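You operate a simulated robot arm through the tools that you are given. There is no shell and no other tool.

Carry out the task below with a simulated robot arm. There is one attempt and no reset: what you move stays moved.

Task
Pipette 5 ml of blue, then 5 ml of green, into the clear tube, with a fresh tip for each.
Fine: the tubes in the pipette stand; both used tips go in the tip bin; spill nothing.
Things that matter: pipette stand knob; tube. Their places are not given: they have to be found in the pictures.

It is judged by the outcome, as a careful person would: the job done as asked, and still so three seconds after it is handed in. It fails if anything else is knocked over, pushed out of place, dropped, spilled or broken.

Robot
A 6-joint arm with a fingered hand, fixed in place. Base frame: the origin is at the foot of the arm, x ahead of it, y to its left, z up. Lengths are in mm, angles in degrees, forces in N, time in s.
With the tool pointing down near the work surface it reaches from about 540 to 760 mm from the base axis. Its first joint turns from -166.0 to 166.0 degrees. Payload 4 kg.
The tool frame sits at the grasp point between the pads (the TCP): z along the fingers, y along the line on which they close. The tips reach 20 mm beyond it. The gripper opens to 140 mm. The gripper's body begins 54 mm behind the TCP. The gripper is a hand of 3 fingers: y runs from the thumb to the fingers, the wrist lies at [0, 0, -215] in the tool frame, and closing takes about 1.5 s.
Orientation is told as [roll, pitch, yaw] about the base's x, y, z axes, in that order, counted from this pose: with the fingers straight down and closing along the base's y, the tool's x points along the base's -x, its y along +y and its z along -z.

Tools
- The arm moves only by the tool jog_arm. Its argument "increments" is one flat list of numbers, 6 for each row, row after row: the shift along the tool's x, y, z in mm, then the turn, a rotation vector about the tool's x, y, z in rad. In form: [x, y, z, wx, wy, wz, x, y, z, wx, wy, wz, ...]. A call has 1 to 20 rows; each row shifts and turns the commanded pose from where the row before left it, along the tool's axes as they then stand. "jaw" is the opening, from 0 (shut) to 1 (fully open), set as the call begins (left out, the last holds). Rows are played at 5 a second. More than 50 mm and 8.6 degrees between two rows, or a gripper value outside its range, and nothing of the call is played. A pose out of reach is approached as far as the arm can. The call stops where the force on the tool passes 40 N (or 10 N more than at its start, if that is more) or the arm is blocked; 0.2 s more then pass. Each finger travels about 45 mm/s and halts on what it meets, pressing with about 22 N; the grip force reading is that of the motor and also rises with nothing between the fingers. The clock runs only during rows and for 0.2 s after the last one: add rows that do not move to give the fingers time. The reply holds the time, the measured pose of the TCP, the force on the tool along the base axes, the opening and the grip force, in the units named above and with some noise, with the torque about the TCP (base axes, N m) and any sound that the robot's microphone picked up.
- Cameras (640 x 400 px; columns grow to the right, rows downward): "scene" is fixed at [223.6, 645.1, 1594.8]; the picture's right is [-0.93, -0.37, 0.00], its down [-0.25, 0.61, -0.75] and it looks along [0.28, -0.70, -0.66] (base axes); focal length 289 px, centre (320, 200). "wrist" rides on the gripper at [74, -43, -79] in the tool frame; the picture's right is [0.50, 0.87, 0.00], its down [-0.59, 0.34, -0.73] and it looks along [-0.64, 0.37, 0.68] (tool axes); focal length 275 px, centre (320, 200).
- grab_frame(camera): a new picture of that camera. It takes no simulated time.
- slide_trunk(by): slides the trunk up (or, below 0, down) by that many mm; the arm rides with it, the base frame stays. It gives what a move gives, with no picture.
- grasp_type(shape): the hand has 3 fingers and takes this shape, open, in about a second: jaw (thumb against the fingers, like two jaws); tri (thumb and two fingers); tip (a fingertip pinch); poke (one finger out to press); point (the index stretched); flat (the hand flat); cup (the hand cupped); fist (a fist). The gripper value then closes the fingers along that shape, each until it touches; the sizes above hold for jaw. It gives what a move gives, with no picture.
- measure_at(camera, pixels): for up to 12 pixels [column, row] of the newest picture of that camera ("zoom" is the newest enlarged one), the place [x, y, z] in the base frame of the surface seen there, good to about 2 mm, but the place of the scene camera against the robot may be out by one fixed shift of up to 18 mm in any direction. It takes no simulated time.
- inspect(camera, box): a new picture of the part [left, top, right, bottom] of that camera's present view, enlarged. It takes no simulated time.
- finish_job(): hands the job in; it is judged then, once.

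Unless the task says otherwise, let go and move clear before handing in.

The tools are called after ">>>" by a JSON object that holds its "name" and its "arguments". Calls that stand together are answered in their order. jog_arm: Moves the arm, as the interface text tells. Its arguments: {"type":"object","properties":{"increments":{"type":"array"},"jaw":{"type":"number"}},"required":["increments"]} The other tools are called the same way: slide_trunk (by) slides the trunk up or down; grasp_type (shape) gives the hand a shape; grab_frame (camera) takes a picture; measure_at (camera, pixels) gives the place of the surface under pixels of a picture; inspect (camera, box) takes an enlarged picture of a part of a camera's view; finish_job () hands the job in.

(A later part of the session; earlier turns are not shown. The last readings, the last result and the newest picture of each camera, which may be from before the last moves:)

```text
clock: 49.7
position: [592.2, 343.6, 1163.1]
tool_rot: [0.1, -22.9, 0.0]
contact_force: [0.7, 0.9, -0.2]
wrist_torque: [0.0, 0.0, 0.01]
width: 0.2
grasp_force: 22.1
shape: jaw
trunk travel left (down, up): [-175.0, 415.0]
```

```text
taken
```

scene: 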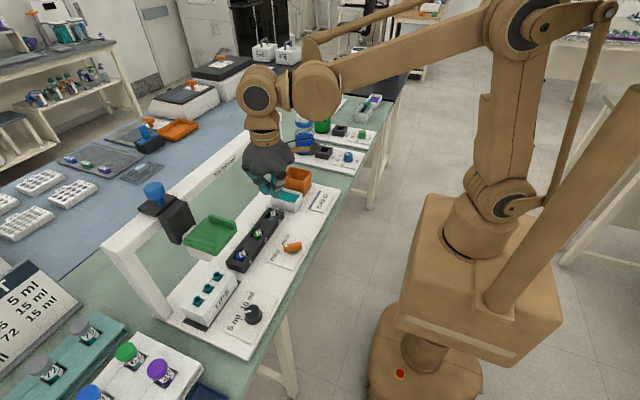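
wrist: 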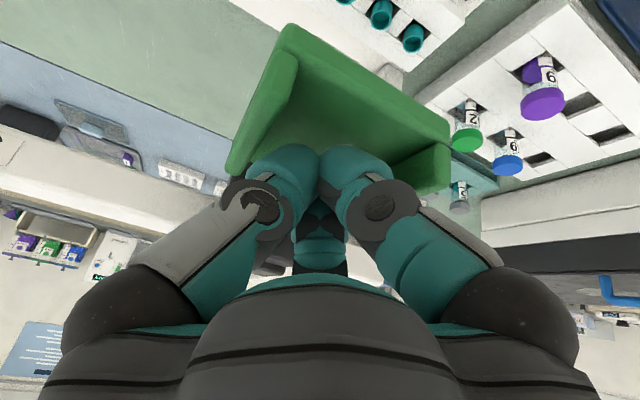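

The fingers are centred above the tray plate. I'll push down about 20 mm in small steps to feel the HELD setting, well above the tip.

>>> {"name": "jog_arm", "arguments": {"increments": [1.55, 0, 3.69, 0, 0, 0, 1.55, 0, 3.69, 0, 0, 0, 1.16, 0, 2.76, 0, 0, 0, 1.16, 0, 2.76, 0, 0, 0, 1.16, 0, 2.76, 0, 0, 0]}}

>>> {"name": "jog_arm", "arguments": {"increments": [1.16, 0, 2.76, 0, 0, 0, 1.16, 0, 2.76, 0, 0, 0, 1.16, 0, 2.76, 0, 0, 0, 1.16, 0, 2.76, 0, 0, 0]}}

```text
clock: 50.9
position: [592.1, 343.0, 1144.9]
tool_rot: [0.1, -23.0, 0.0]
contact_force: [-0.2, 0.2, 4.5]
wrist_torque: [-0.02, 0.04, 0.03]
width: 0.1
grasp_force: 22.2
shape: jaw
trunk travel left (down, up): [-175.0, 415.0]
```

```text
clock: 51.9
position: [591.6, 343.1, 1132.9]
tool_rot: [0.0, -23.0, 0.0]
contact_force: [-0.1, 0.8, 3.8]
wrist_torque: [0.01, 0.02, -0.02]
width: 0.5
grasp_force: 21.4
shape: jaw
trunk travel left (down, up): [-175.0, 415.0]
```

The head still goes down with about 4 N in HELD. I'll lift 35 mm and see whether it stays down or follows.

>>> {"name": "jog_arm", "arguments": {"increments": [-6.8, 0, -16.1, 0, 0, 0, -6.8, 0, -16.1, 0, 0, 0, 0, 0, 0, 0, 0, 0, 0, 0, 0, 0, 0, 0]}}

>>> {"name": "grab_frame", "arguments": {"camera": "wrist"}}

>>> {"name": "inspect", "arguments": {"camera": "scene", "box": [110, 160, 310, 310]}}

>>> {"name": "measure_at", "arguments": {"camera": "wrist", "pixels": [[350, 100], [340, 120], [320, 110], [300, 100]]}}

```text
clock: 52.9
position: [594.2, 342.6, 1168.0]
tool_rot: [0.0, -23.0, 0.0]
contact_force: [-0.4, -0.3, -0.4]
wrist_torque: [-0.01, -0.01, -0.02]
width: 0.1
grasp_force: 21.8
shape: jaw
trunk travel left (down, up): [-175.0, 415.0]
```

```text
taken
```

wrist: 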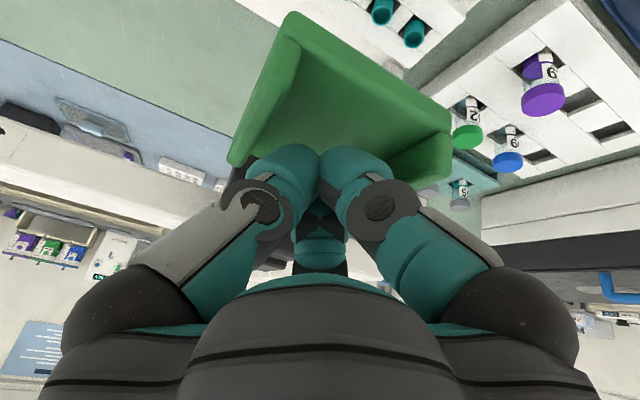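

```text
2.67 times, centred on (210, 235) of scene
```

zoom: 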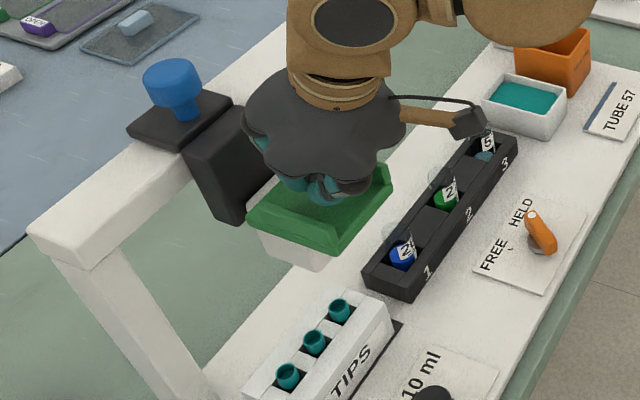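

```text
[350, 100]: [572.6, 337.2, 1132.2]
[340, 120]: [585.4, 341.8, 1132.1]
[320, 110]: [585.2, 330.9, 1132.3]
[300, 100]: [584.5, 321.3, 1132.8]
```

In HELD the head still springs back to the top (plate at 1132), so the lever doesn't hold the head part-way. I'll test whether HELD locks the carriage along the rail with a small sideways push.

>>> {"name": "jog_arm", "arguments": {"increments": [4.3, 0, 10.1, 0, 0, 0, 0, -4, 0, 0, 0, 0, 0, -3, 0, 0, 0, 0, 0, -3, 0, 0, 0, 0, 0, -3, 0, 0, 0, 0]}}

>>> {"name": "grab_frame", "arguments": {"camera": "wrist"}}

>>> {"name": "measure_at", "arguments": {"camera": "wrist", "pixels": [[285, 52], [290, 55], [280, 65], [445, 145], [444, 152], [442, 165]]}}

```text
clock: 54.1
position: [592.7, 330.7, 1156.8]
tool_rot: [0.0, -23.0, 0.0]
contact_force: [-0.6, 3.5, 0.4]
wrist_torque: [0.02, -0.01, -0.02]
width: 0.0
grasp_force: 22.2
shape: jaw
trunk travel left (down, up): [-175.0, 415.0]
```

```text
taken
```

wrist: 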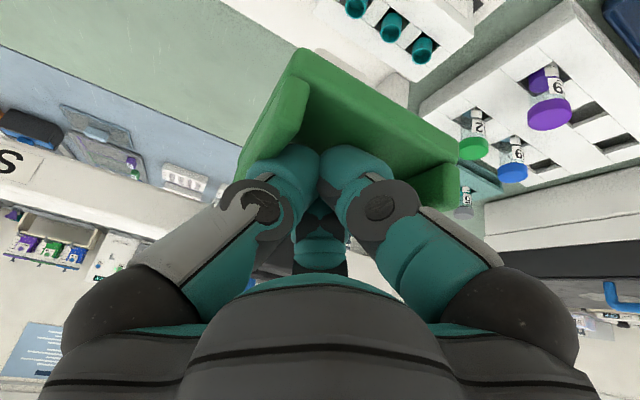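

```text
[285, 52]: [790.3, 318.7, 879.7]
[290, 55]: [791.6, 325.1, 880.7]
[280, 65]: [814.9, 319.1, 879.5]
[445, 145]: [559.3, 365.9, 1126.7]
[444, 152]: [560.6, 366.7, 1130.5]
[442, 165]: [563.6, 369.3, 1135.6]
```

There is 3.5 N of resistance now, more than before. I'll measure the tray corners to see whether the carriage moved.

>>> {"name": "measure_at", "arguments": {"camera": "wrist", "pixels": [[298, 53], [293, 60], [287, 72], [458, 150], [459, 156], [457, 170], [456, 180]]}}

>>> {"name": "jog_arm", "arguments": {"increments": [0, -4, 0, 0, 0, 0, 0, -4, 0, 0, 0, 0]}}

>>> {"name": "grab_frame", "arguments": {"camera": "wrist"}}

>>> {"name": "measure_at", "arguments": {"camera": "wrist", "pixels": [[298, 53], [293, 60], [287, 72], [458, 150], [459, 156], [457, 170], [456, 180]]}}

```text
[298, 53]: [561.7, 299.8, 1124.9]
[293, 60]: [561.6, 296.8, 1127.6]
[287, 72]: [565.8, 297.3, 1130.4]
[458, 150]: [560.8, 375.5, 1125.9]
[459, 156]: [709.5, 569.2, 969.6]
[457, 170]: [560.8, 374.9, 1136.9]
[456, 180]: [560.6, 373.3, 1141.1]
```

```text
clock: 54.7
position: [592.4, 320.2, 1156.7]
tool_rot: [-0.1, -22.9, -0.1]
contact_force: [-0.6, 0.3, 0.4]
wrist_torque: [0.02, -0.02, 0.01]
width: 0.0
grasp_force: 21.9
shape: jaw
trunk travel left (down, up): [-175.0, 415.0]
```

```text
taken
```

wrist: 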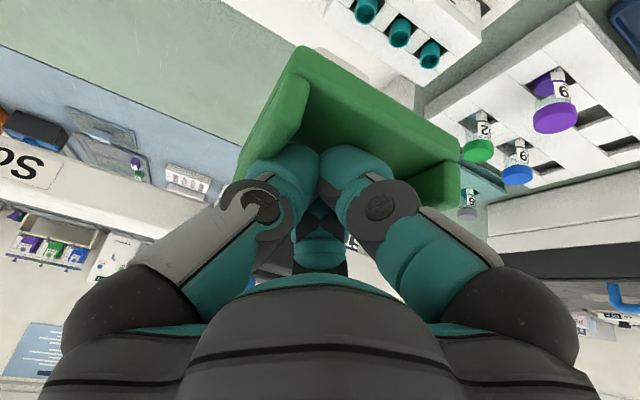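

```text
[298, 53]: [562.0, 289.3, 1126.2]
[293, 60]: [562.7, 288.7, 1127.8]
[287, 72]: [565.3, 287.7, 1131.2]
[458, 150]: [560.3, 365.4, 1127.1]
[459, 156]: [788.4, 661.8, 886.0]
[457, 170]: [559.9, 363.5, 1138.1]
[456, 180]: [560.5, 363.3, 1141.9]
```

The carriage also slides in HELD, with only a light catch near the tip station, so the lever doesn't lock the carriage. I'll slide to the clear spot at y ≈ 300 and test whether HELD latches the head at the bottom of its travel.

>>> {"name": "jog_arm", "arguments": {"increments": [0, -8, 0, 0, 0, 0, 0, -8, 0, 0, 0, 0, 0, -7, 0, 0, 0, 0, 0, -2, 0, 0, 0, 0, 0, 4, 0, 0, 0, 0, 2.5, 0, 6, 0, 0, 0]}}

>>> {"name": "jog_arm", "arguments": {"increments": [4.65, 0, 11.07, 0, 0, 0, 4.65, 0, 11.07, 0, 0, 0, 4.65, 0, 11.07, 0, 0, 0, 4.65, 0, 11.07, 0, 0, 0, 4.65, 0, 11.07, 0, 0, 0, 3.1, 0, 7.38, 0, 0, 0]}}

>>> {"name": "jog_arm", "arguments": {"increments": [1.16, 0, 2.76, 0, 0, 0, 1.16, 0, 2.76, 0, 0, 0, 1.16, 0, 2.76, 0, 0, 0]}}

```text
clock: 56.1
position: [593.9, 300.4, 1150.7]
tool_rot: [0.0, -23.0, 0.0]
contact_force: [0.9, 0.5, 3.3]
wrist_torque: [0.02, -0.01, -0.03]
width: 0.1
grasp_force: 22.1
shape: jaw
trunk travel left (down, up): [-175.0, 415.0]
```

```text
clock: 57.5
position: [591.5, 302.0, 1083.9]
tool_rot: [0.0, -23.0, 0.0]
contact_force: [-0.6, 0.5, 5.9]
wrist_torque: [0.0, 0.02, -0.02]
width: 0.2
grasp_force: 22.2
shape: jaw
trunk travel left (down, up): [-175.0, 415.0]
```

```text
clock: 58.3
position: [592.0, 301.7, 1073.8]
tool_rot: [0.0, -23.0, 0.0]
contact_force: [-3.2, 0.3, 12.6]
wrist_torque: [0.03, 0.08, 0.04]
width: 0.0
grasp_force: 22.4
shape: jaw
trunk travel left (down, up): [-175.0, 415.0]
```

The head is at its bottom stop (12.6 N at TCP z 1074). I'll lift off and check whether it stays latched in HELD.

>>> {"name": "jog_arm", "arguments": {"increments": [-7.8, 0, -18.4, 0, 0, 0, -15.5, 0, -36.8, 0, 0, 0, -15.5, 0, -36.8, 0, 0, 0, 0, 0, 0, 0, 0, 0]}}

>>> {"name": "inspect", "arguments": {"camera": "scene", "box": [130, 150, 330, 300]}}

>>> {"name": "grab_frame", "arguments": {"camera": "wrist"}}

```text
clock: 59.3
position: [591.9, 302.2, 1174.3]
tool_rot: [0.0, -23.1, 0.0]
contact_force: [0.1, -0.2, 0.3]
wrist_torque: [0.0, 0.0, -0.03]
width: 0.0
grasp_force: 21.5
shape: jaw
trunk travel left (down, up): [-175.0, 415.0]
```

```text
2.67 times, centred on (230, 225) of scene
```

zoom: 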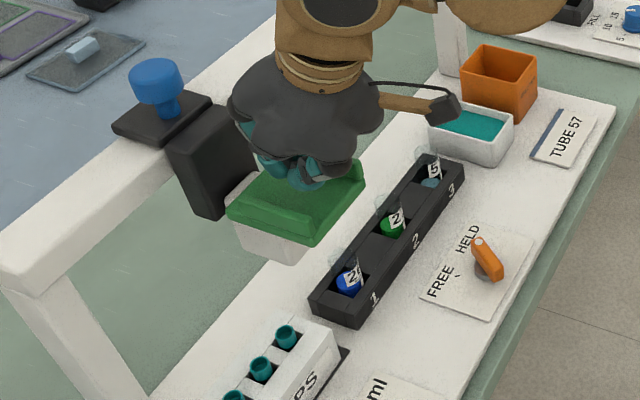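

```text
taken
```

wrist: 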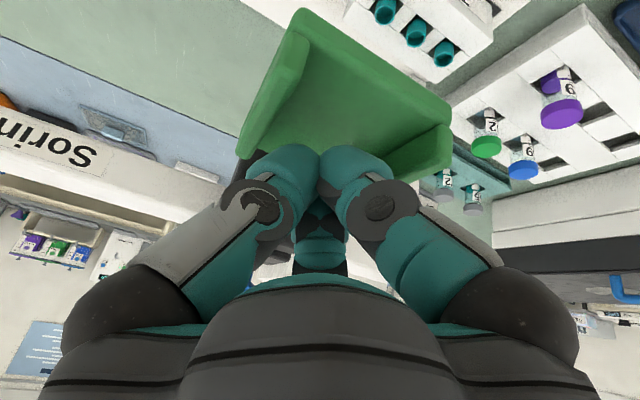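

The head springs back even in HELD, so the lever most likely clamps the tubes, and the blue knob looks like a rigid carriage handle; the green PUSH pad then does the tip fitting, drawing and dispensing. I'll slide the carriage back over the nearest tip (y ≈ 343.5) and check alignment before pushing.

>>> {"name": "jog_arm", "arguments": {"increments": [6.6, 0, 15.7, 0, 0, 0, 0, 8, 0, 0, 0, 0, 0, 8, 0, 0, 0, 0, 0, 8, 0, 0, 0, 0, 0, 8, 0, 0, 0, 0, 0, 8, 0, 0, 0, 0, 0, 4, 0, 0, 0, 0, 0, 2, 0, 0, 0, 0]}}

>>> {"name": "grab_frame", "arguments": {"camera": "wrist"}}

>>> {"name": "measure_at", "arguments": {"camera": "wrist", "pixels": [[268, 38], [264, 42], [259, 55], [252, 75], [442, 145], [443, 152], [441, 162], [440, 172], [441, 139]]}}

```text
clock: 61.1
position: [593.3, 348.4, 1154.7]
tool_rot: [0.0, -23.0, 0.1]
contact_force: [0.6, -0.6, 1.1]
wrist_torque: [0.03, 0.01, 0.02]
width: 0.0
grasp_force: 22.1
shape: jaw
trunk travel left (down, up): [-175.0, 415.0]
```

```text
taken
```

wrist: 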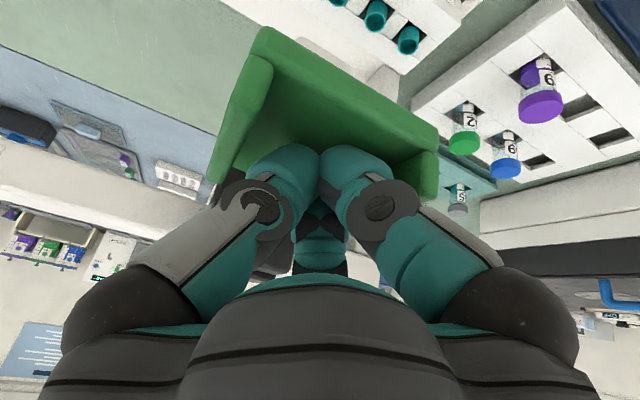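

```text
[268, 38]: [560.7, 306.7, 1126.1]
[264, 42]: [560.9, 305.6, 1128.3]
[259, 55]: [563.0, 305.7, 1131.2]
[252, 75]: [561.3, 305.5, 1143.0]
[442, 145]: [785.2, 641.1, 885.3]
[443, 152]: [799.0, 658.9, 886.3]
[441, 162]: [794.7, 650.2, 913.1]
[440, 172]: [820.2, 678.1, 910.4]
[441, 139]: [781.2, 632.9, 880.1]
```

I'll measure the tray edges at their present pixels, and use the scene view to check the nozzle against the tip.

>>> {"name": "measure_at", "arguments": {"camera": "wrist", "pixels": [[258, 33], [254, 38], [249, 50], [240, 75], [436, 135], [437, 142], [436, 152], [435, 162], [433, 130]]}}

>>> {"name": "inspect", "arguments": {"camera": "scene", "box": [140, 200, 260, 300]}}

```text
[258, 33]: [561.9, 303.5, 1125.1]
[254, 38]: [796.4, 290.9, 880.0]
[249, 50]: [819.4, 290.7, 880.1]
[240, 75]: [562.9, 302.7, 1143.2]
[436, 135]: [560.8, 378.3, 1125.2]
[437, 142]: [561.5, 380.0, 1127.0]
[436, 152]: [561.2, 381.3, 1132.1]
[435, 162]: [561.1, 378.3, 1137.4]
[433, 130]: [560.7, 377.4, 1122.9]
```

```text
4.00 times, centred on (200, 250) of scene
```

zoom: 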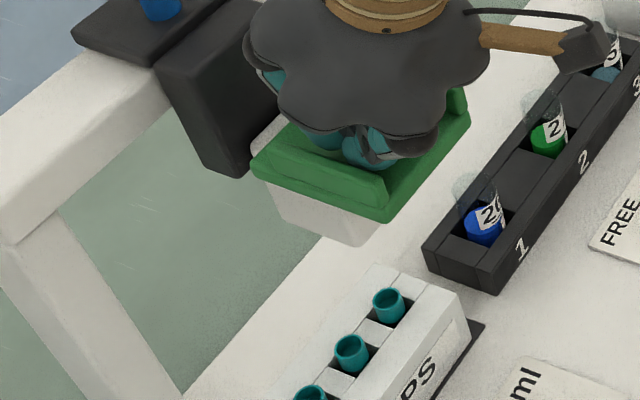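

The tray spans y ≈ 303–380 (centre ≈ 341.7) while the tip is at 344, so I'll nudge +2 mm and re-measure both tray and tip in the same view.

>>> {"name": "jog_arm", "arguments": {"increments": [0, 1, 0, 0, 0, 0, 0, 1.2, 0, 0, 0, 0, 0, 0, 0, 0, 0, 0]}}

>>> {"name": "inspect", "arguments": {"camera": "wrist", "box": [200, 0, 460, 180]}}

>>> {"name": "measure_at", "arguments": {"camera": "zoom", "pixels": [[145, 75], [140, 90], [130, 120], [115, 160], [580, 325], [578, 345], [575, 365], [572, 385], [568, 310], [430, 30], [515, 90], [500, 70]]}}

```text
clock: 61.9
position: [593.3, 350.3, 1156.3]
tool_rot: [0.0, -23.0, 0.0]
contact_force: [0.2, -0.6, -0.3]
wrist_torque: [0.01, 0.0, 0.02]
width: 0.0
grasp_force: 21.9
shape: jaw
trunk travel left (down, up): [-175.0, 415.0]
```

```text
2.22 times, centred on (330, 90) of wrist
```

zoom: 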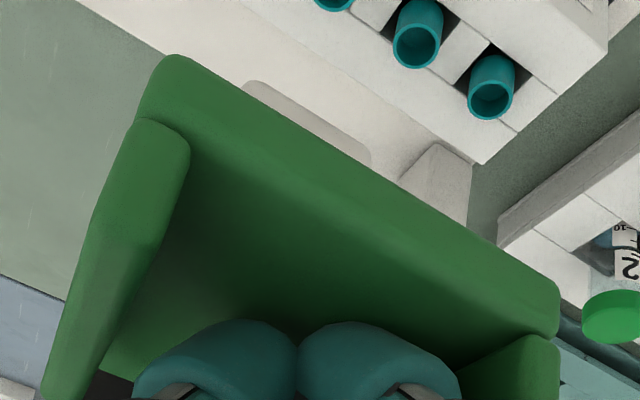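

```text
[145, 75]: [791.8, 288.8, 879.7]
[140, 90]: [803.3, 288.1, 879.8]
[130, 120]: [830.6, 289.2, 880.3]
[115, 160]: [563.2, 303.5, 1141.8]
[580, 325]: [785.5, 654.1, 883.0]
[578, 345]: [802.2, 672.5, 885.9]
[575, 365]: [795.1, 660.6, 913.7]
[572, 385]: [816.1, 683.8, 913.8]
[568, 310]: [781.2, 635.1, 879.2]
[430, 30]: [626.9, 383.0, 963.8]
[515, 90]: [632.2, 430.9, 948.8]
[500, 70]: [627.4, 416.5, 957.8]
```

Some pixels missed the edges; I'll re-measure on the tray corners and on the barrel's lower corners visible past the tray (zoom (245,90) to (368,160)).

>>> {"name": "measure_at", "arguments": {"camera": "zoom", "pixels": [[160, 70], [152, 85], [150, 110], [556, 300], [557, 320], [553, 345], [248, 88], [255, 95], [300, 108], [355, 140], [366, 158], [345, 135]]}}

```text
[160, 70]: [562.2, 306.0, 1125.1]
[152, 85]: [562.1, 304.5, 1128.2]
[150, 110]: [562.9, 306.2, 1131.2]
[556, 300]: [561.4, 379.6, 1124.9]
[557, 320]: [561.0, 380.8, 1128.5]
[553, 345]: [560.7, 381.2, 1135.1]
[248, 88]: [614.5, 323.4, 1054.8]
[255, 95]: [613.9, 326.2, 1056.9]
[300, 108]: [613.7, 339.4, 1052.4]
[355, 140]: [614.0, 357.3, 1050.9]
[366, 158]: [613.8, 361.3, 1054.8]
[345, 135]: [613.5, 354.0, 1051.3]
```

The barrel spans y ≈ 323–362 (centre ≈ 343) against the tip at 344, so it is aligned. I'll move the fingers off the wall to the tray centre and push down to just above the tip.

>>> {"name": "jog_arm", "arguments": {"increments": [0, -4, 0, 0, 0, 0, 0, -1, 0, 0, 0, 0, 4.65, 0, 11.07, 0, 0, 0, 4.65, 0, 11.07, 0, 0, 0, 4.65, 0, 11.07, 0, 0, 0, 4.65, 0, 11.07, 0, 0, 0, 4.65, 0, 11.07, 0, 0, 0]}}

>>> {"name": "inspect", "arguments": {"camera": "scene", "box": [140, 220, 260, 320]}}

```text
clock: 63.5
position: [591.5, 346.1, 1096.2]
tool_rot: [0.0, -23.0, 0.0]
contact_force: [0.8, 0.4, 4.6]
wrist_torque: [-0.04, -0.02, 0.03]
width: 0.0
grasp_force: 22.2
shape: jaw
trunk travel left (down, up): [-175.0, 415.0]
```

```text
4.00 times, centred on (200, 270) of scene
```

zoom: 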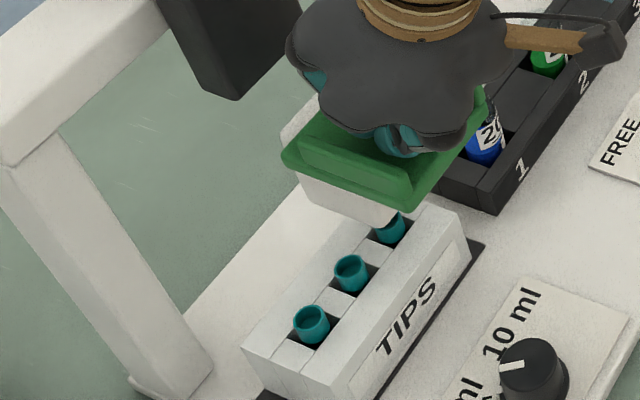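

The nozzle is right above the first tip at zoom (388,225). I'll continue in small steps until it seats.

>>> {"name": "jog_arm", "arguments": {"increments": [1.55, 0, 3.69, 0, 0, 0, 1.55, 0, 3.69, 0, 0, 0, 1.16, 0, 2.76, 0, 0, 0]}}

>>> {"name": "jog_arm", "arguments": {"increments": [1.16, 0, 2.76, 0, 0, 0, 1.16, 0, 2.76, 0, 0, 0]}}

>>> {"name": "inspect", "arguments": {"camera": "scene", "box": [170, 240, 250, 310]}}

```text
clock: 64.3
position: [592.0, 345.4, 1082.5]
tool_rot: [0.0, -22.9, 0.1]
contact_force: [1.5, 1.0, 5.9]
wrist_torque: [0.03, -0.01, -0.01]
width: 0.0
grasp_force: 22.1
shape: jaw
trunk travel left (down, up): [-175.0, 415.0]
```

```text
clock: 64.9
position: [593.5, 345.2, 1077.1]
tool_rot: [0.0, -23.0, 0.1]
contact_force: [-1.6, 1.6, 6.3]
wrist_torque: [0.03, 0.02, 0.0]
width: 0.1
grasp_force: 21.7
shape: jaw
trunk travel left (down, up): [-175.0, 415.0]
```

```text
5.71 times, centred on (210, 275) of scene
```

zoom: 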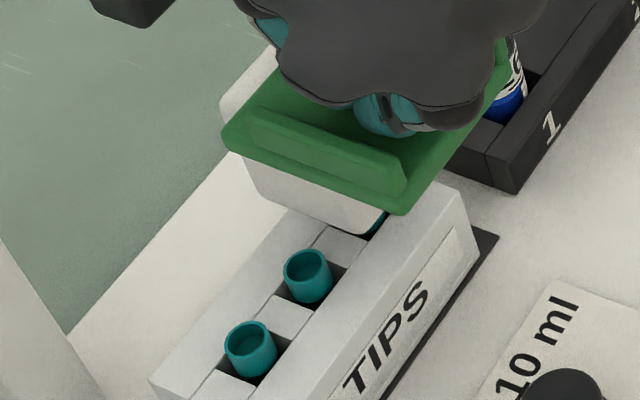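

The barrel is now nearly over the tip and force is still 6 N. I'll press the last few millimetres to the stop to seat the tip.

>>> {"name": "jog_arm", "arguments": {"increments": [0.78, 0, 1.84, 0, 0, 0, 0.78, 0, 1.84, 0, 0, 0, 0.58, 0, 1.38, 0, 0, 0]}}

```text
clock: 65.7
position: [591.6, 344.4, 1074.5]
tool_rot: [0.0, -23.1, -0.1]
contact_force: [-0.8, 2.3, 17.5]
wrist_torque: [0.01, 0.07, 0.0]
width: 0.2
grasp_force: 21.8
shape: jaw
trunk travel left (down, up): [-175.0, 415.0]
```

17.5 N at the stop. I'll press slightly more, then rise and look for the tip on the nozzle.

>>> {"name": "jog_arm", "arguments": {"increments": [0.39, 0, 0.92, 0, 0, 0, 0, 0, 0, 0, 0, 0]}}

>>> {"name": "jog_arm", "arguments": {"increments": [-7.8, 0, -18.4, 0, 0, 0, -11.6, 0, -27.6, 0, 0, 0, -12.4, 0, -29.5, 0, 0, 0, 0, 0, 0, 0, 0, 0]}}

>>> {"name": "inspect", "arguments": {"camera": "scene", "box": [140, 200, 260, 300]}}

>>> {"name": "grab_frame", "arguments": {"camera": "wrist"}}

```text
clock: 66.3
position: [591.3, 346.3, 1072.6]
tool_rot: [0.0, -23.2, -0.1]
contact_force: [1.0, 2.3, 28.8]
wrist_torque: [0.03, 0.02, 0.01]
width: 0.0
grasp_force: 22.4
shape: jaw
trunk travel left (down, up): [-175.0, 415.0]
```

```text
clock: 67.3
position: [593.6, 346.5, 1153.9]
tool_rot: [0.0, -23.0, 0.0]
contact_force: [1.0, 0.4, 3.2]
wrist_torque: [-0.02, 0.0, 0.0]
width: 0.0
grasp_force: 22.0
shape: jaw
trunk travel left (down, up): [-175.0, 415.0]
```

```text
4.00 times, centred on (200, 250) of scene
```

zoom: 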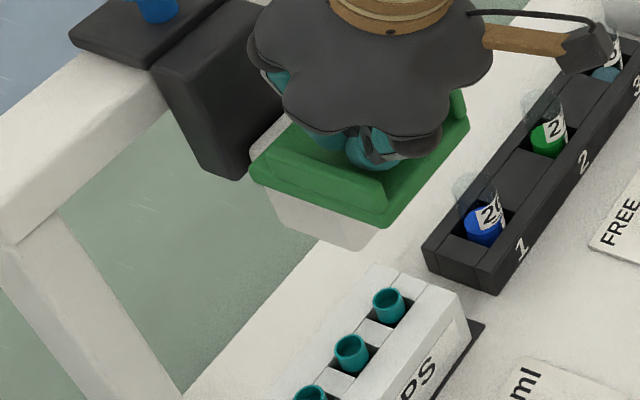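

```text
taken
```

wrist: 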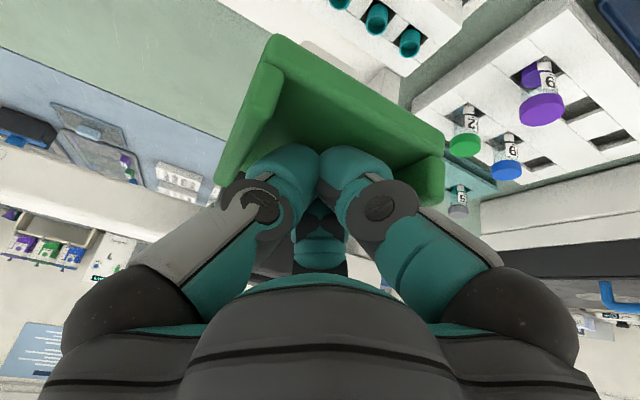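

Tip A is still in the rack at zoom (388,300), so it didn't attach. I'll check the nozzle's alignment over the tip and try a firmer push before changing anything else.

>>> {"name": "jog_arm", "arguments": {"increments": [6.2, 0, 14.76, 0, 0, 0, 6.2, 0, 14.76, 0, 0, 0, 6.2, 0, 14.76, 0, 0, 0, 6.2, 0, 14.76, 0, 0, 0, 4.65, 0, 11.07, 0, 0, 0, 1.55, 0, 3.69, 0, 0, 0]}}

>>> {"name": "jog_arm", "arguments": {"increments": [0.78, 0, 1.84, 0, 0, 0, 0.78, 0, 1.84, 0, 0, 0, 0.39, 0, 0.92, 0, 0, 0, 0.39, 0, 0.92, 0, 0, 0, 0.39, 0, 0.92, 0, 0, 0]}}

>>> {"name": "jog_arm", "arguments": {"increments": [0, 0, 0, 0, 0, 0, 0, 0, 0, 0, 0, 0, 0, 0, 0, 0, 0, 0]}}

>>> {"name": "jog_arm", "arguments": {"increments": [-7.8, 0, -18.4, 0, 0, 0, -11.6, 0, -27.6, 0, 0, 0, -12.4, 0, -29.5, 0, 0, 0, 0, 0, 0, 0, 0, 0]}}

>>> {"name": "inspect", "arguments": {"camera": "scene", "box": [140, 200, 260, 300]}}

```text
clock: 68.7
position: [591.9, 344.2, 1075.5]
tool_rot: [0.0, -23.1, 0.0]
contact_force: [-0.4, 2.7, 14.6]
wrist_torque: [0.07, 0.05, -0.03]
width: 0.0
grasp_force: 22.2
shape: jaw
trunk travel left (down, up): [-175.0, 415.0]
```

```text
clock: 69.3
position: [590.9, 343.8, 1073.5]
tool_rot: [0.0, -23.4, 0.0]
contact_force: [-3.7, 3.3, 29.5]
wrist_torque: [-0.02, 0.11, -0.05]
width: 0.0
grasp_force: 21.8
shape: jaw
trunk travel left (down, up): [-175.0, 415.0]
stopped in row 2: the force on the tool passed its limit at 45 N (the readings are from after the stop); the commanded pose is now the measured one
```

```text
clock: 70.1
position: [590.5, 344.0, 1073.0]
tool_rot: [0.2, -23.3, 0.0]
contact_force: [-0.7, 7.1, 38.6]
wrist_torque: [0.02, 0.05, -0.01]
width: 0.0
grasp_force: 21.3
shape: jaw
trunk travel left (down, up): [-175.0, 415.0]
```

```text
clock: 71.1
position: [594.5, 344.2, 1152.6]
tool_rot: [0.0, -23.3, 0.0]
contact_force: [0.0, -0.1, 3.6]
wrist_torque: [-0.01, -0.01, 0.0]
width: 0.0
grasp_force: 22.2
shape: jaw
trunk travel left (down, up): [-175.0, 415.0]
```

```text
4.00 times, centred on (200, 250) of scene
```

zoom: 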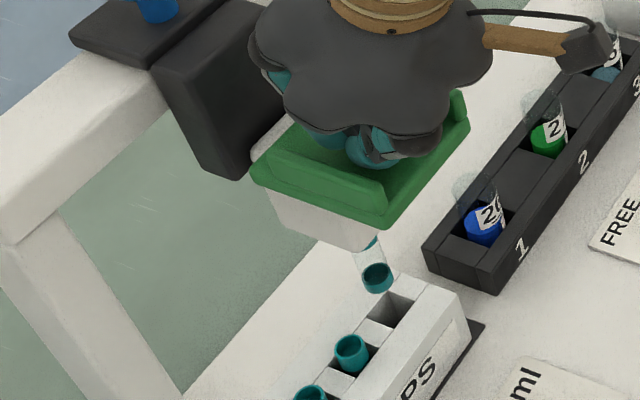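

The firmer push worked: slot A is empty and the tip hangs below the barrel at zoom (370,265). I'll zoom to check it's seated straight.

>>> {"name": "inspect", "arguments": {"camera": "scene", "box": [200, 250, 250, 290]}}

>>> {"name": "measure_at", "arguments": {"camera": "zoom", "pixels": [[320, 150], [325, 200], [340, 240], [330, 130], [350, 260], [300, 100]]}}

>>> {"name": "grab_frame", "arguments": {"camera": "wrist"}}

```text
10.00 times, centred on (225, 270) of scene
```

zoom: 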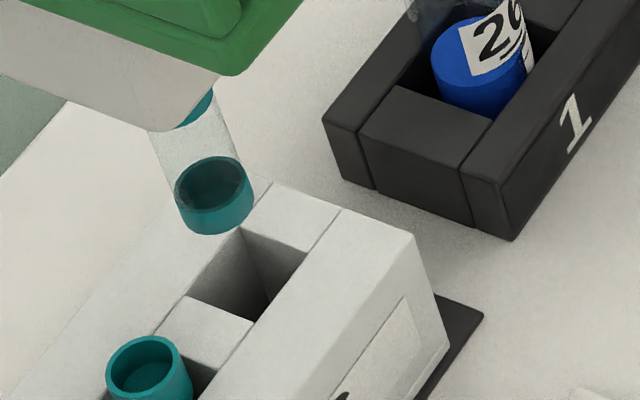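

```text
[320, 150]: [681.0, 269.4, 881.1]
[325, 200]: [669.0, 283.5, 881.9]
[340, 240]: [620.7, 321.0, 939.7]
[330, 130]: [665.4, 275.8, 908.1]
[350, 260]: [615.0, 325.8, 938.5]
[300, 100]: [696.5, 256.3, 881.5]
```

```text
taken
```

wrist: 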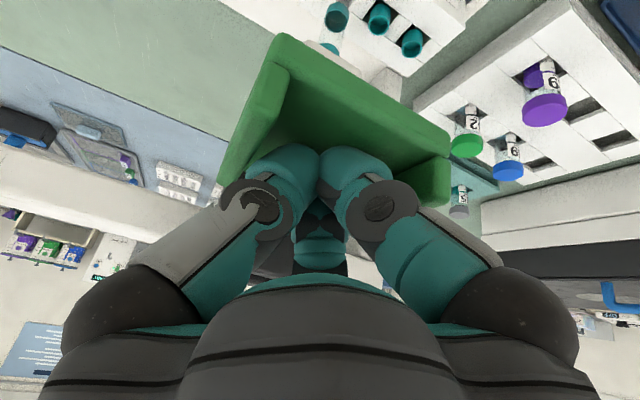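

The tip is on: a clear body with teal collars hanging straight under the barrel. I'll measure its bottom end so I know the dipping depth.

>>> {"name": "inspect", "arguments": {"camera": "wrist", "box": [290, 0, 390, 70]}}

>>> {"name": "measure_at", "arguments": {"camera": "wrist", "pixels": [[336, 15], [330, 20], [343, 15], [336, 25], [335, 8], [330, 45], [335, 40], [378, 18], [410, 42]]}}

>>> {"name": "inspect", "arguments": {"camera": "scene", "box": [200, 250, 250, 290]}}

>>> {"name": "measure_at", "arguments": {"camera": "zoom", "pixels": [[212, 210], [212, 228], [190, 205], [240, 205], [195, 105], [180, 150], [150, 370], [150, 390]]}}

```text
5.71 times, centred on (340, 35) of wrist
```

zoom: 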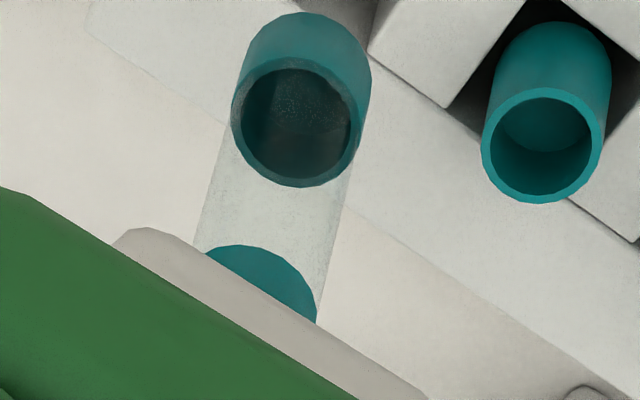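

```text
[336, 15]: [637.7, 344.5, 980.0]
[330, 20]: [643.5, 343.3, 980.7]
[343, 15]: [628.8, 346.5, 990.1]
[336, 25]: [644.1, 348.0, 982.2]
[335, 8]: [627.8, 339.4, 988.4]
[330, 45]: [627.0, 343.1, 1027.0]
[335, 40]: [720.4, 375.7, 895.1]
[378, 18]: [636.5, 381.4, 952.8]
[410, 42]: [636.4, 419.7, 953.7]
```

```text
10.00 times, centred on (225, 270) of scene
```

zoom: 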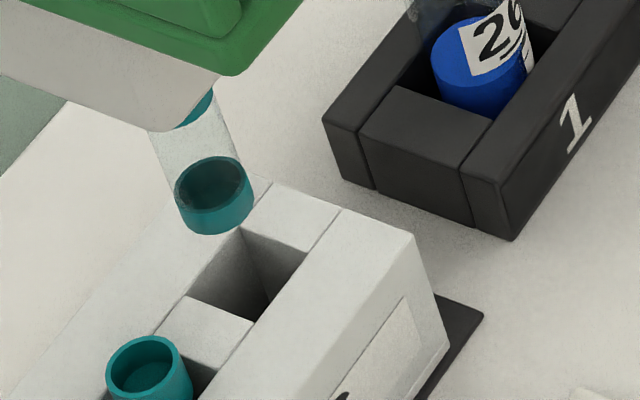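

```text
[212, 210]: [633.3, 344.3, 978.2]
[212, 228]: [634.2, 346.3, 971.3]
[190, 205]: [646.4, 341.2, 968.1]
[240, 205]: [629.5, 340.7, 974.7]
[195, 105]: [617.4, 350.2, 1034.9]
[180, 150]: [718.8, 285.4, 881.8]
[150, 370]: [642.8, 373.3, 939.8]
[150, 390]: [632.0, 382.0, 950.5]
```

The tip's lower end is at z ≈ 980 and the tube rims compute to about 965, so the raised tip clears them. Now I'll locate the tube centres precisely from the scene view before sliding.

>>> {"name": "inspect", "arguments": {"camera": "scene", "box": [225, 230, 265, 270]}}

>>> {"name": "measure_at", "arguments": {"camera": "zoom", "pixels": [[280, 190], [300, 150], [320, 200], [330, 140], [260, 170], [290, 220], [255, 260], [170, 250], [345, 290], [395, 160], [240, 120], [420, 230]]}}

>>> {"name": "inspect", "arguments": {"camera": "scene", "box": [245, 195, 285, 235]}}

```text
10.00 times, centred on (245, 250) of scene
```

zoom: 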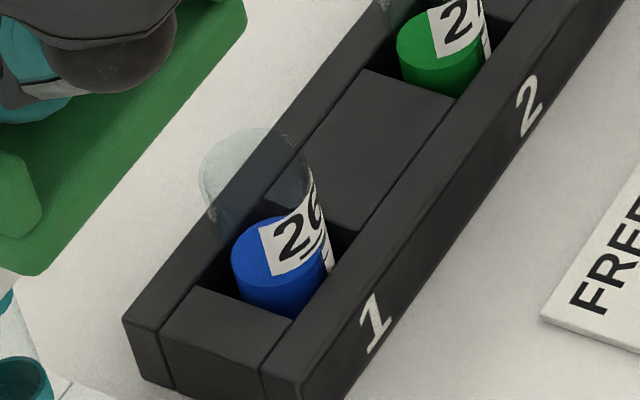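

```text
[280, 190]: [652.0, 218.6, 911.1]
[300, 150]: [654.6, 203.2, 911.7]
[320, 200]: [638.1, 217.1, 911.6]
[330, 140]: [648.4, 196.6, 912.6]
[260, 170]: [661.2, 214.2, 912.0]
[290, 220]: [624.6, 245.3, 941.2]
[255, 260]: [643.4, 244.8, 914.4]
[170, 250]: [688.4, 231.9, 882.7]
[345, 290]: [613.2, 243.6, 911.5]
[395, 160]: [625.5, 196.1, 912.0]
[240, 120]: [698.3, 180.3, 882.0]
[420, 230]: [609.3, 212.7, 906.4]
```

```text
10.00 times, centred on (265, 215) of scene
```

zoom: 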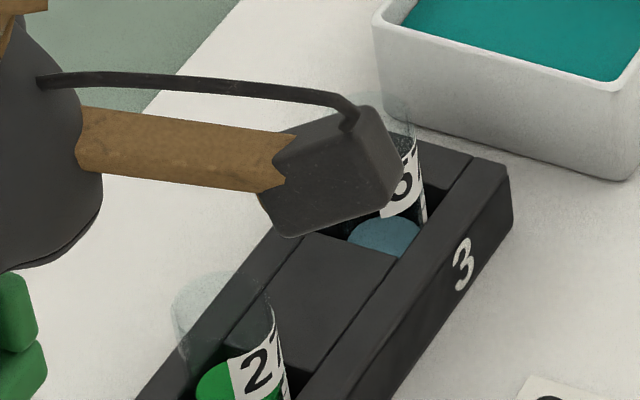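

The blue liquid surface reads scene z 914 (about 927 corrected). I'll measure slot edges for tube 1 and the other slots for accurate y centres, along with tip B's rim to calibrate the scene shift.

>>> {"name": "inspect", "arguments": {"camera": "scene", "box": [225, 230, 265, 270]}}

>>> {"name": "measure_at", "arguments": {"camera": "zoom", "pixels": [[205, 292], [240, 306], [280, 318], [300, 210], [330, 228], [350, 238], [237, 262], [275, 225], [370, 78], [440, 95], [400, 45], [445, 70]]}}

>>> {"name": "inspect", "arguments": {"camera": "scene", "box": [185, 265, 225, 305]}}

>>> {"name": "measure_at", "arguments": {"camera": "zoom", "pixels": [[250, 195], [270, 165], [300, 180], [285, 215], [255, 170], [300, 195], [160, 300], [180, 280], [140, 280]]}}

```text
10.00 times, centred on (245, 250) of scene
```

zoom: 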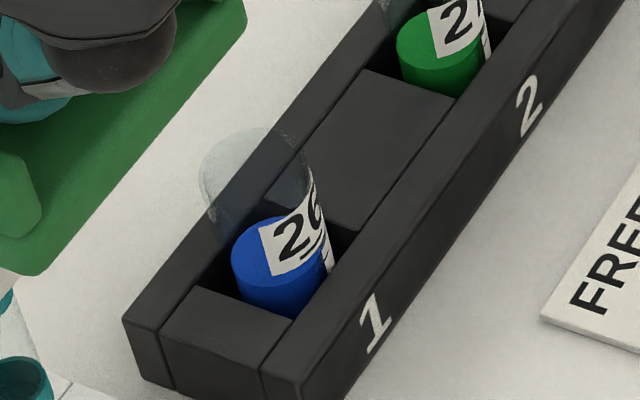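

```text
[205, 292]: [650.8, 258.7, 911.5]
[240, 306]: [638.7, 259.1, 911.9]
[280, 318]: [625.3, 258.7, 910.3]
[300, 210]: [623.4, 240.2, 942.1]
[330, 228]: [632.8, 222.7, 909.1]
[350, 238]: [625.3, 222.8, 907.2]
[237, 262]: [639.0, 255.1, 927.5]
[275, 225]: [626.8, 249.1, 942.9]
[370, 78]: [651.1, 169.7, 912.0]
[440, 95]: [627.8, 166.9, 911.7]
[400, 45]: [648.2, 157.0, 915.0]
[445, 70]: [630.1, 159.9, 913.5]
```

```text
10.00 times, centred on (205, 285) of scene
```

zoom: 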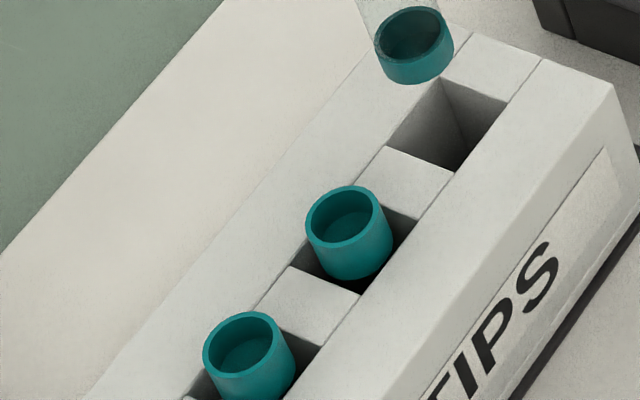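

```text
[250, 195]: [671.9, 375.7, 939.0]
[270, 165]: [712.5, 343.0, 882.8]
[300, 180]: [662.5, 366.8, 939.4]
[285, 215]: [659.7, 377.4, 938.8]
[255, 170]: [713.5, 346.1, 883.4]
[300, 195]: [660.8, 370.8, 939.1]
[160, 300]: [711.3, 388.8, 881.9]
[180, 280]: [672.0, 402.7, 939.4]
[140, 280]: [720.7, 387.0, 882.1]
```

I'll calibrate the scene shift on tip B's rim (zoom ellipse around (345,218)).

>>> {"name": "measure_at", "arguments": {"camera": "zoom", "pixels": [[308, 228], [384, 212], [338, 188], [355, 246], [320, 200], [375, 232], [206, 355], [283, 335], [236, 315], [254, 372]]}}

>>> {"name": "inspect", "arguments": {"camera": "wrist", "box": [300, 0, 440, 80]}}

>>> {"name": "measure_at", "arguments": {"camera": "zoom", "pixels": [[320, 80], [410, 80], [365, 60], [365, 120], [460, 190], [560, 190], [510, 165], [510, 240]]}}

```text
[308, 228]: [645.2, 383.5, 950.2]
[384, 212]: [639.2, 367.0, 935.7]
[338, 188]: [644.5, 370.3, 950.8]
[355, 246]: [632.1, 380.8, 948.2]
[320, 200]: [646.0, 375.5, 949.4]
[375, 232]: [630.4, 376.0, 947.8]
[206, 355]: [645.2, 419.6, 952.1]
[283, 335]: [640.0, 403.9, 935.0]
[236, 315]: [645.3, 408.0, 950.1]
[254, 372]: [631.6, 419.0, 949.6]
```

```text
4.57 times, centred on (370, 40) of wrist
```

zoom: 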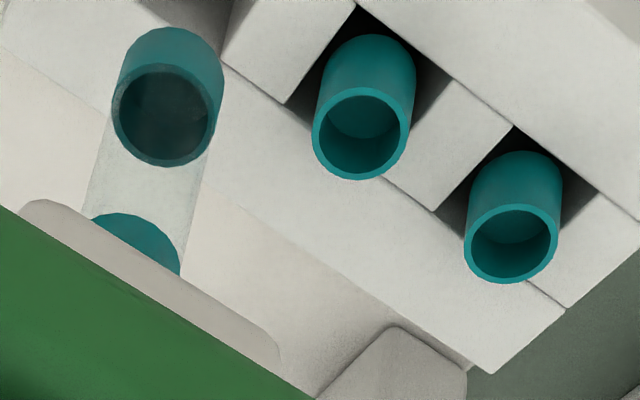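

```text
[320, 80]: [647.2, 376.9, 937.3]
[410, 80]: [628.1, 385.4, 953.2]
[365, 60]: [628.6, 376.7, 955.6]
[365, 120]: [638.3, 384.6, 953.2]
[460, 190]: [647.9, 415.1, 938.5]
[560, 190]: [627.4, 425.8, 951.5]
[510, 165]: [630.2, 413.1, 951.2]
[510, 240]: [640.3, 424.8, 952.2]
```

Calibration gives scene shift about (−2, +5, +13) mm, which puts tube 1 a few mm off my first guess. I'd rather measure the tubes with the wrist camera, so I'll rise out of the tray and take a closer look from above.

>>> {"name": "jog_arm", "arguments": {"increments": [-19.4, 0, -46, 0, 0, 0, 22.6, -40.7, -9.5, 0, 0, 0, 22.6, -40.7, -9.5, 0, 0, 0, 22.6, -40.7, -9.5, 0, 0, 0, 22.6, -40.7, -9.5, 0, 0, 0, 22.6, -40.7, -9.5, 0, 0, 0, 22.6, -40.7, -9.5, 0, 0, 0, 0, 0, 0, 0, 0.1333, 0, 0, 0, 0, 0, 0.1333, 0, 0, 0, 0, 0, 0.1333, 0, 0, 0, 0, 0, 0.1333, 0, 0, 0, 0, 0, 0.1333, 0, 0, 0, 0, 0, 0.1333, 0]}}

>>> {"name": "grab_frame", "arguments": {"camera": "wrist"}}

>>> {"name": "inspect", "arguments": {"camera": "scene", "box": [110, 170, 310, 310]}}

```text
clock: 73.9
position: [447.4, 100.8, 1200.9]
tool_rot: [0.1, 22.8, 0.1]
contact_force: [-0.5, 0.4, -0.3]
wrist_torque: [0.0, 0.01, -0.01]
width: 0.0
grasp_force: 22.2
shape: jaw
trunk travel left (down, up): [-175.0, 415.0]
```

```text
taken
```

wrist: 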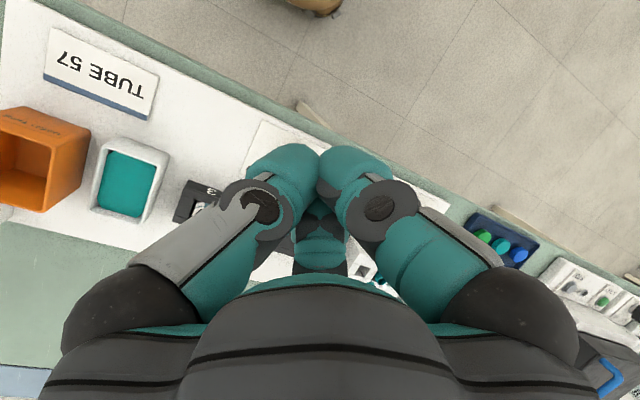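

```text
2.86 times, centred on (210, 240) of scene
```

zoom: 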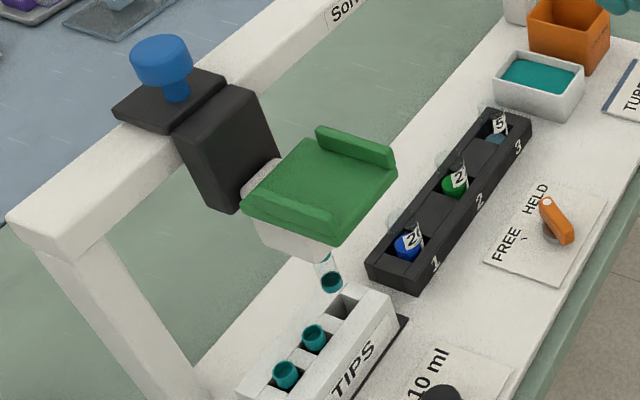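

The closed fingers block the view of the tubes. I'll open the hand here in free space to see past it.

>>> {"name": "jog_arm", "arguments": {"increments": [0, 0, 0, 0, 0, 0, 0, 0, 0, 0, 0, 0, 0, 0, 0, 0, 0, 0, 0, 0, 0, 0, 0, 0, 0, 0, 0, 0, 0, 0, 0, 0, 0, 0, 0, 0, 0, 0, 0, 0, 0, 0, 0, 0, 0, 0, 0, 0], "jaw": 1}}

>>> {"name": "grab_frame", "arguments": {"camera": "wrist"}}

>>> {"name": "inspect", "arguments": {"camera": "wrist", "box": [180, 160, 380, 290]}}

```text
clock: 75.7
position: [447.6, 101.5, 1200.7]
tool_rot: [0.0, 22.7, 0.1]
contact_force: [0.1, -0.3, 0.8]
wrist_torque: [-0.01, -0.01, -0.01]
width: 140.1
grasp_force: 0.1
shape: jaw
trunk travel left (down, up): [-175.0, 415.0]
```

```text
taken
```

wrist: 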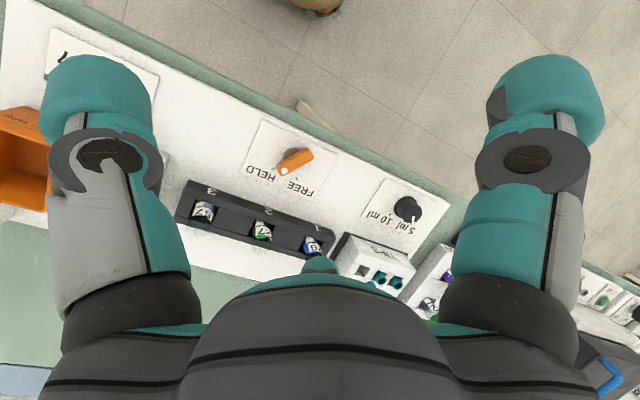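

```text
3.08 times, centred on (280, 225) of wrist
```

zoom: 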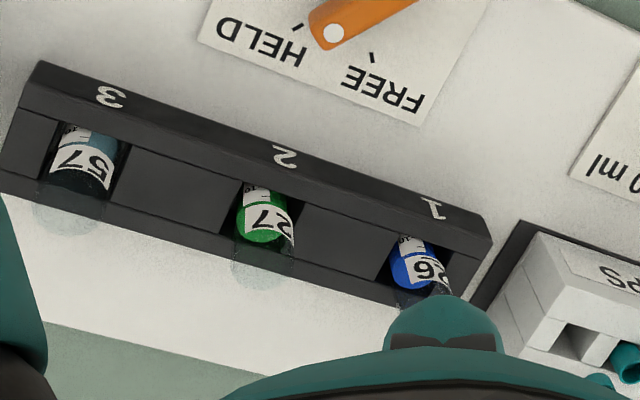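

The view is clear now. I'll zoom on each tube slot and measure edges and liquid surfaces.

>>> {"name": "inspect", "arguments": {"camera": "wrist", "box": [290, 225, 340, 260]}}

>>> {"name": "measure_at", "arguments": {"camera": "zoom", "pixels": [[170, 210], [160, 240], [150, 265], [350, 230], [365, 260], [300, 200], [240, 230], [290, 290], [200, 150], [120, 230], [390, 240], [270, 250]]}}

>>> {"name": "inspect", "arguments": {"camera": "wrist", "box": [240, 205, 290, 250]}}

>>> {"name": "inspect", "arguments": {"camera": "wrist", "box": [180, 185, 235, 235]}}

```text
11.43 times, centred on (315, 242) of wrist
```

zoom: 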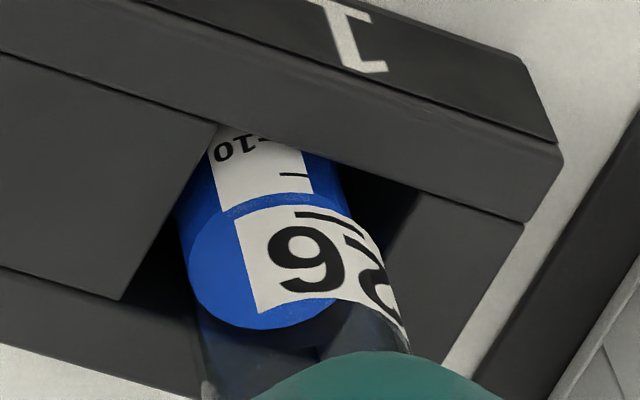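

```text
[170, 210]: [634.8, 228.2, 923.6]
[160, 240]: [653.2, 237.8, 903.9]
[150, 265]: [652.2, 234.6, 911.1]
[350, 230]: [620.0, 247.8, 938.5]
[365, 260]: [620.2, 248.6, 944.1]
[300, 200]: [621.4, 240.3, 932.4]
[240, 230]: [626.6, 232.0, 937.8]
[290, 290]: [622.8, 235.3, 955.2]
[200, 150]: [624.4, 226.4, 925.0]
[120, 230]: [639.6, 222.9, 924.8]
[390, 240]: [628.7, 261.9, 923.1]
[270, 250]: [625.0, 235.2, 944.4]
```

```text
8.89 times, centred on (265, 228) of wrist
```

zoom: 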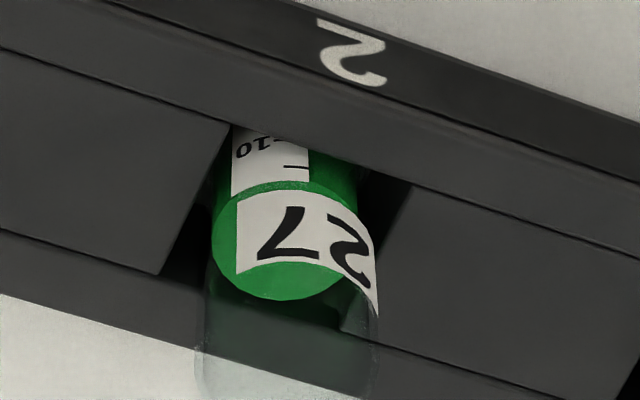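

```text
8.00 times, centred on (208, 210) of wrist
```

zoom: 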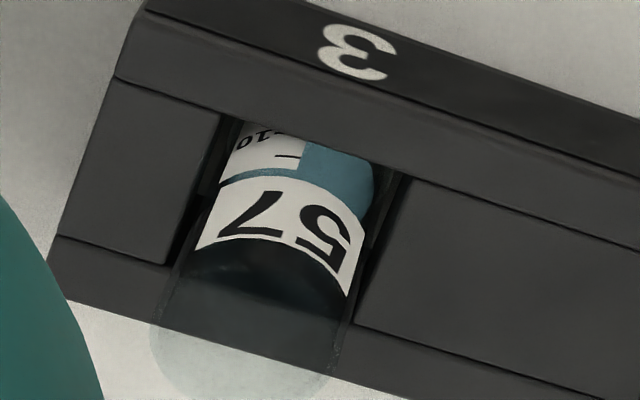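

Slot 1 spans y ≈ 227.5–262, giving tube 1's centre at about (636,245). I'll measure slots 2 and 3 the same way.

>>> {"name": "inspect", "arguments": {"camera": "wrist", "box": [240, 205, 290, 250]}}

>>> {"name": "measure_at", "arguments": {"camera": "zoom", "pixels": [[215, 140], [195, 180], [165, 250], [410, 205], [395, 230], [420, 215], [300, 230], [250, 210], [350, 230], [240, 180], [320, 150], [300, 270]]}}

>>> {"name": "inspect", "arguments": {"camera": "wrist", "box": [180, 185, 235, 235]}}

>>> {"name": "measure_at", "arguments": {"camera": "zoom", "pixels": [[205, 130], [190, 180], [170, 240], [415, 200], [400, 240], [385, 290], [280, 210], [225, 210], [330, 240], [240, 180], [340, 180], [270, 260]]}}

>>> {"name": "inspect", "arguments": {"camera": "scene", "box": [265, 155, 335, 225]}}

>>> {"name": "measure_at", "arguments": {"camera": "zoom", "pixels": [[190, 130], [300, 90], [400, 130], [290, 180], [200, 250], [330, 300], [150, 300], [260, 280], [130, 340], [260, 380], [100, 280], [370, 330]]}}

```text
8.89 times, centred on (265, 228) of wrist
```

zoom: 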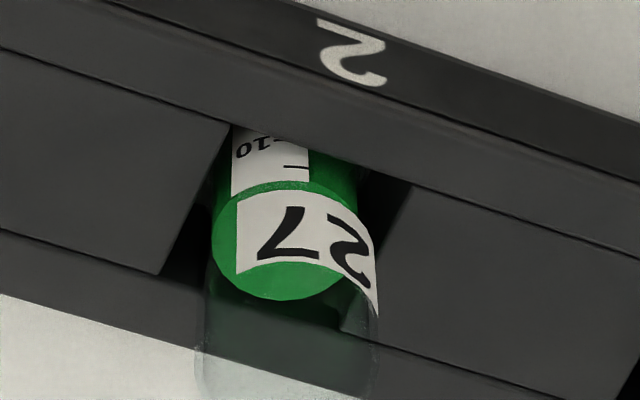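

```text
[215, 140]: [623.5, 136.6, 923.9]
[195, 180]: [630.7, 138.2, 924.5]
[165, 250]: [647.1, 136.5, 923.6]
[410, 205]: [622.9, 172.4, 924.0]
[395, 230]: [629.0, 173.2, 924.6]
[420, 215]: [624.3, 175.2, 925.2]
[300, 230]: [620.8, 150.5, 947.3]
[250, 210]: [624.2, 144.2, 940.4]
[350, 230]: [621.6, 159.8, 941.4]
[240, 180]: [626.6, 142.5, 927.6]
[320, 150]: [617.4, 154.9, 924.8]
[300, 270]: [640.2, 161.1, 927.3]
```

```text
8.00 times, centred on (208, 210) of wrist
```

zoom: 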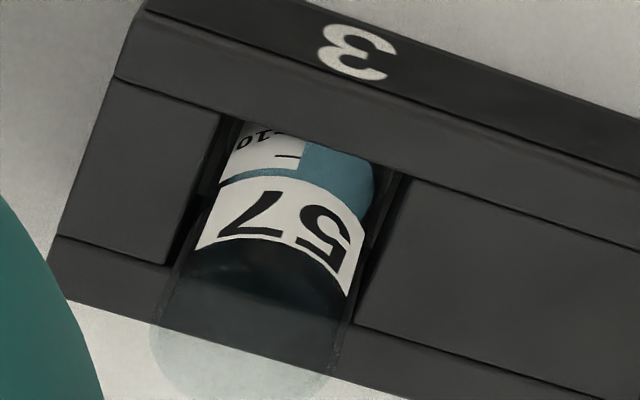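

```text
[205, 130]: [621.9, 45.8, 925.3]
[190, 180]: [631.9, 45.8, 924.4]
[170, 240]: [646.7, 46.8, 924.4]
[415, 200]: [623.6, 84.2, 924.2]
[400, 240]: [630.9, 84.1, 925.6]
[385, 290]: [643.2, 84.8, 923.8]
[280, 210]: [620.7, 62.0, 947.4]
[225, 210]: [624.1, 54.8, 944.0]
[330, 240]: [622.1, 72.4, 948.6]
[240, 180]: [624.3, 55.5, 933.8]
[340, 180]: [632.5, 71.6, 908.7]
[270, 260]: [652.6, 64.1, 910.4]
```

```text
5.71 times, centred on (300, 190) of scene
```

zoom: 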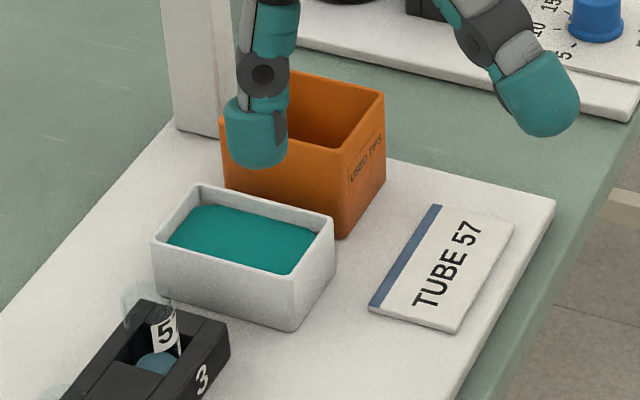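

```text
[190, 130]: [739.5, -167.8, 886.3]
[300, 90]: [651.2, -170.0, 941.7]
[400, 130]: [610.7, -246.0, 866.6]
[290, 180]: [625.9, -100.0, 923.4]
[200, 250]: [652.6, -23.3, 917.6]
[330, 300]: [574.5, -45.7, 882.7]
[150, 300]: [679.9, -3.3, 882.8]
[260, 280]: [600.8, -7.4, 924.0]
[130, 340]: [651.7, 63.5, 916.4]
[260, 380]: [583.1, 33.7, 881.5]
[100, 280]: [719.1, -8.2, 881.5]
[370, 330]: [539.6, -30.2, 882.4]
```

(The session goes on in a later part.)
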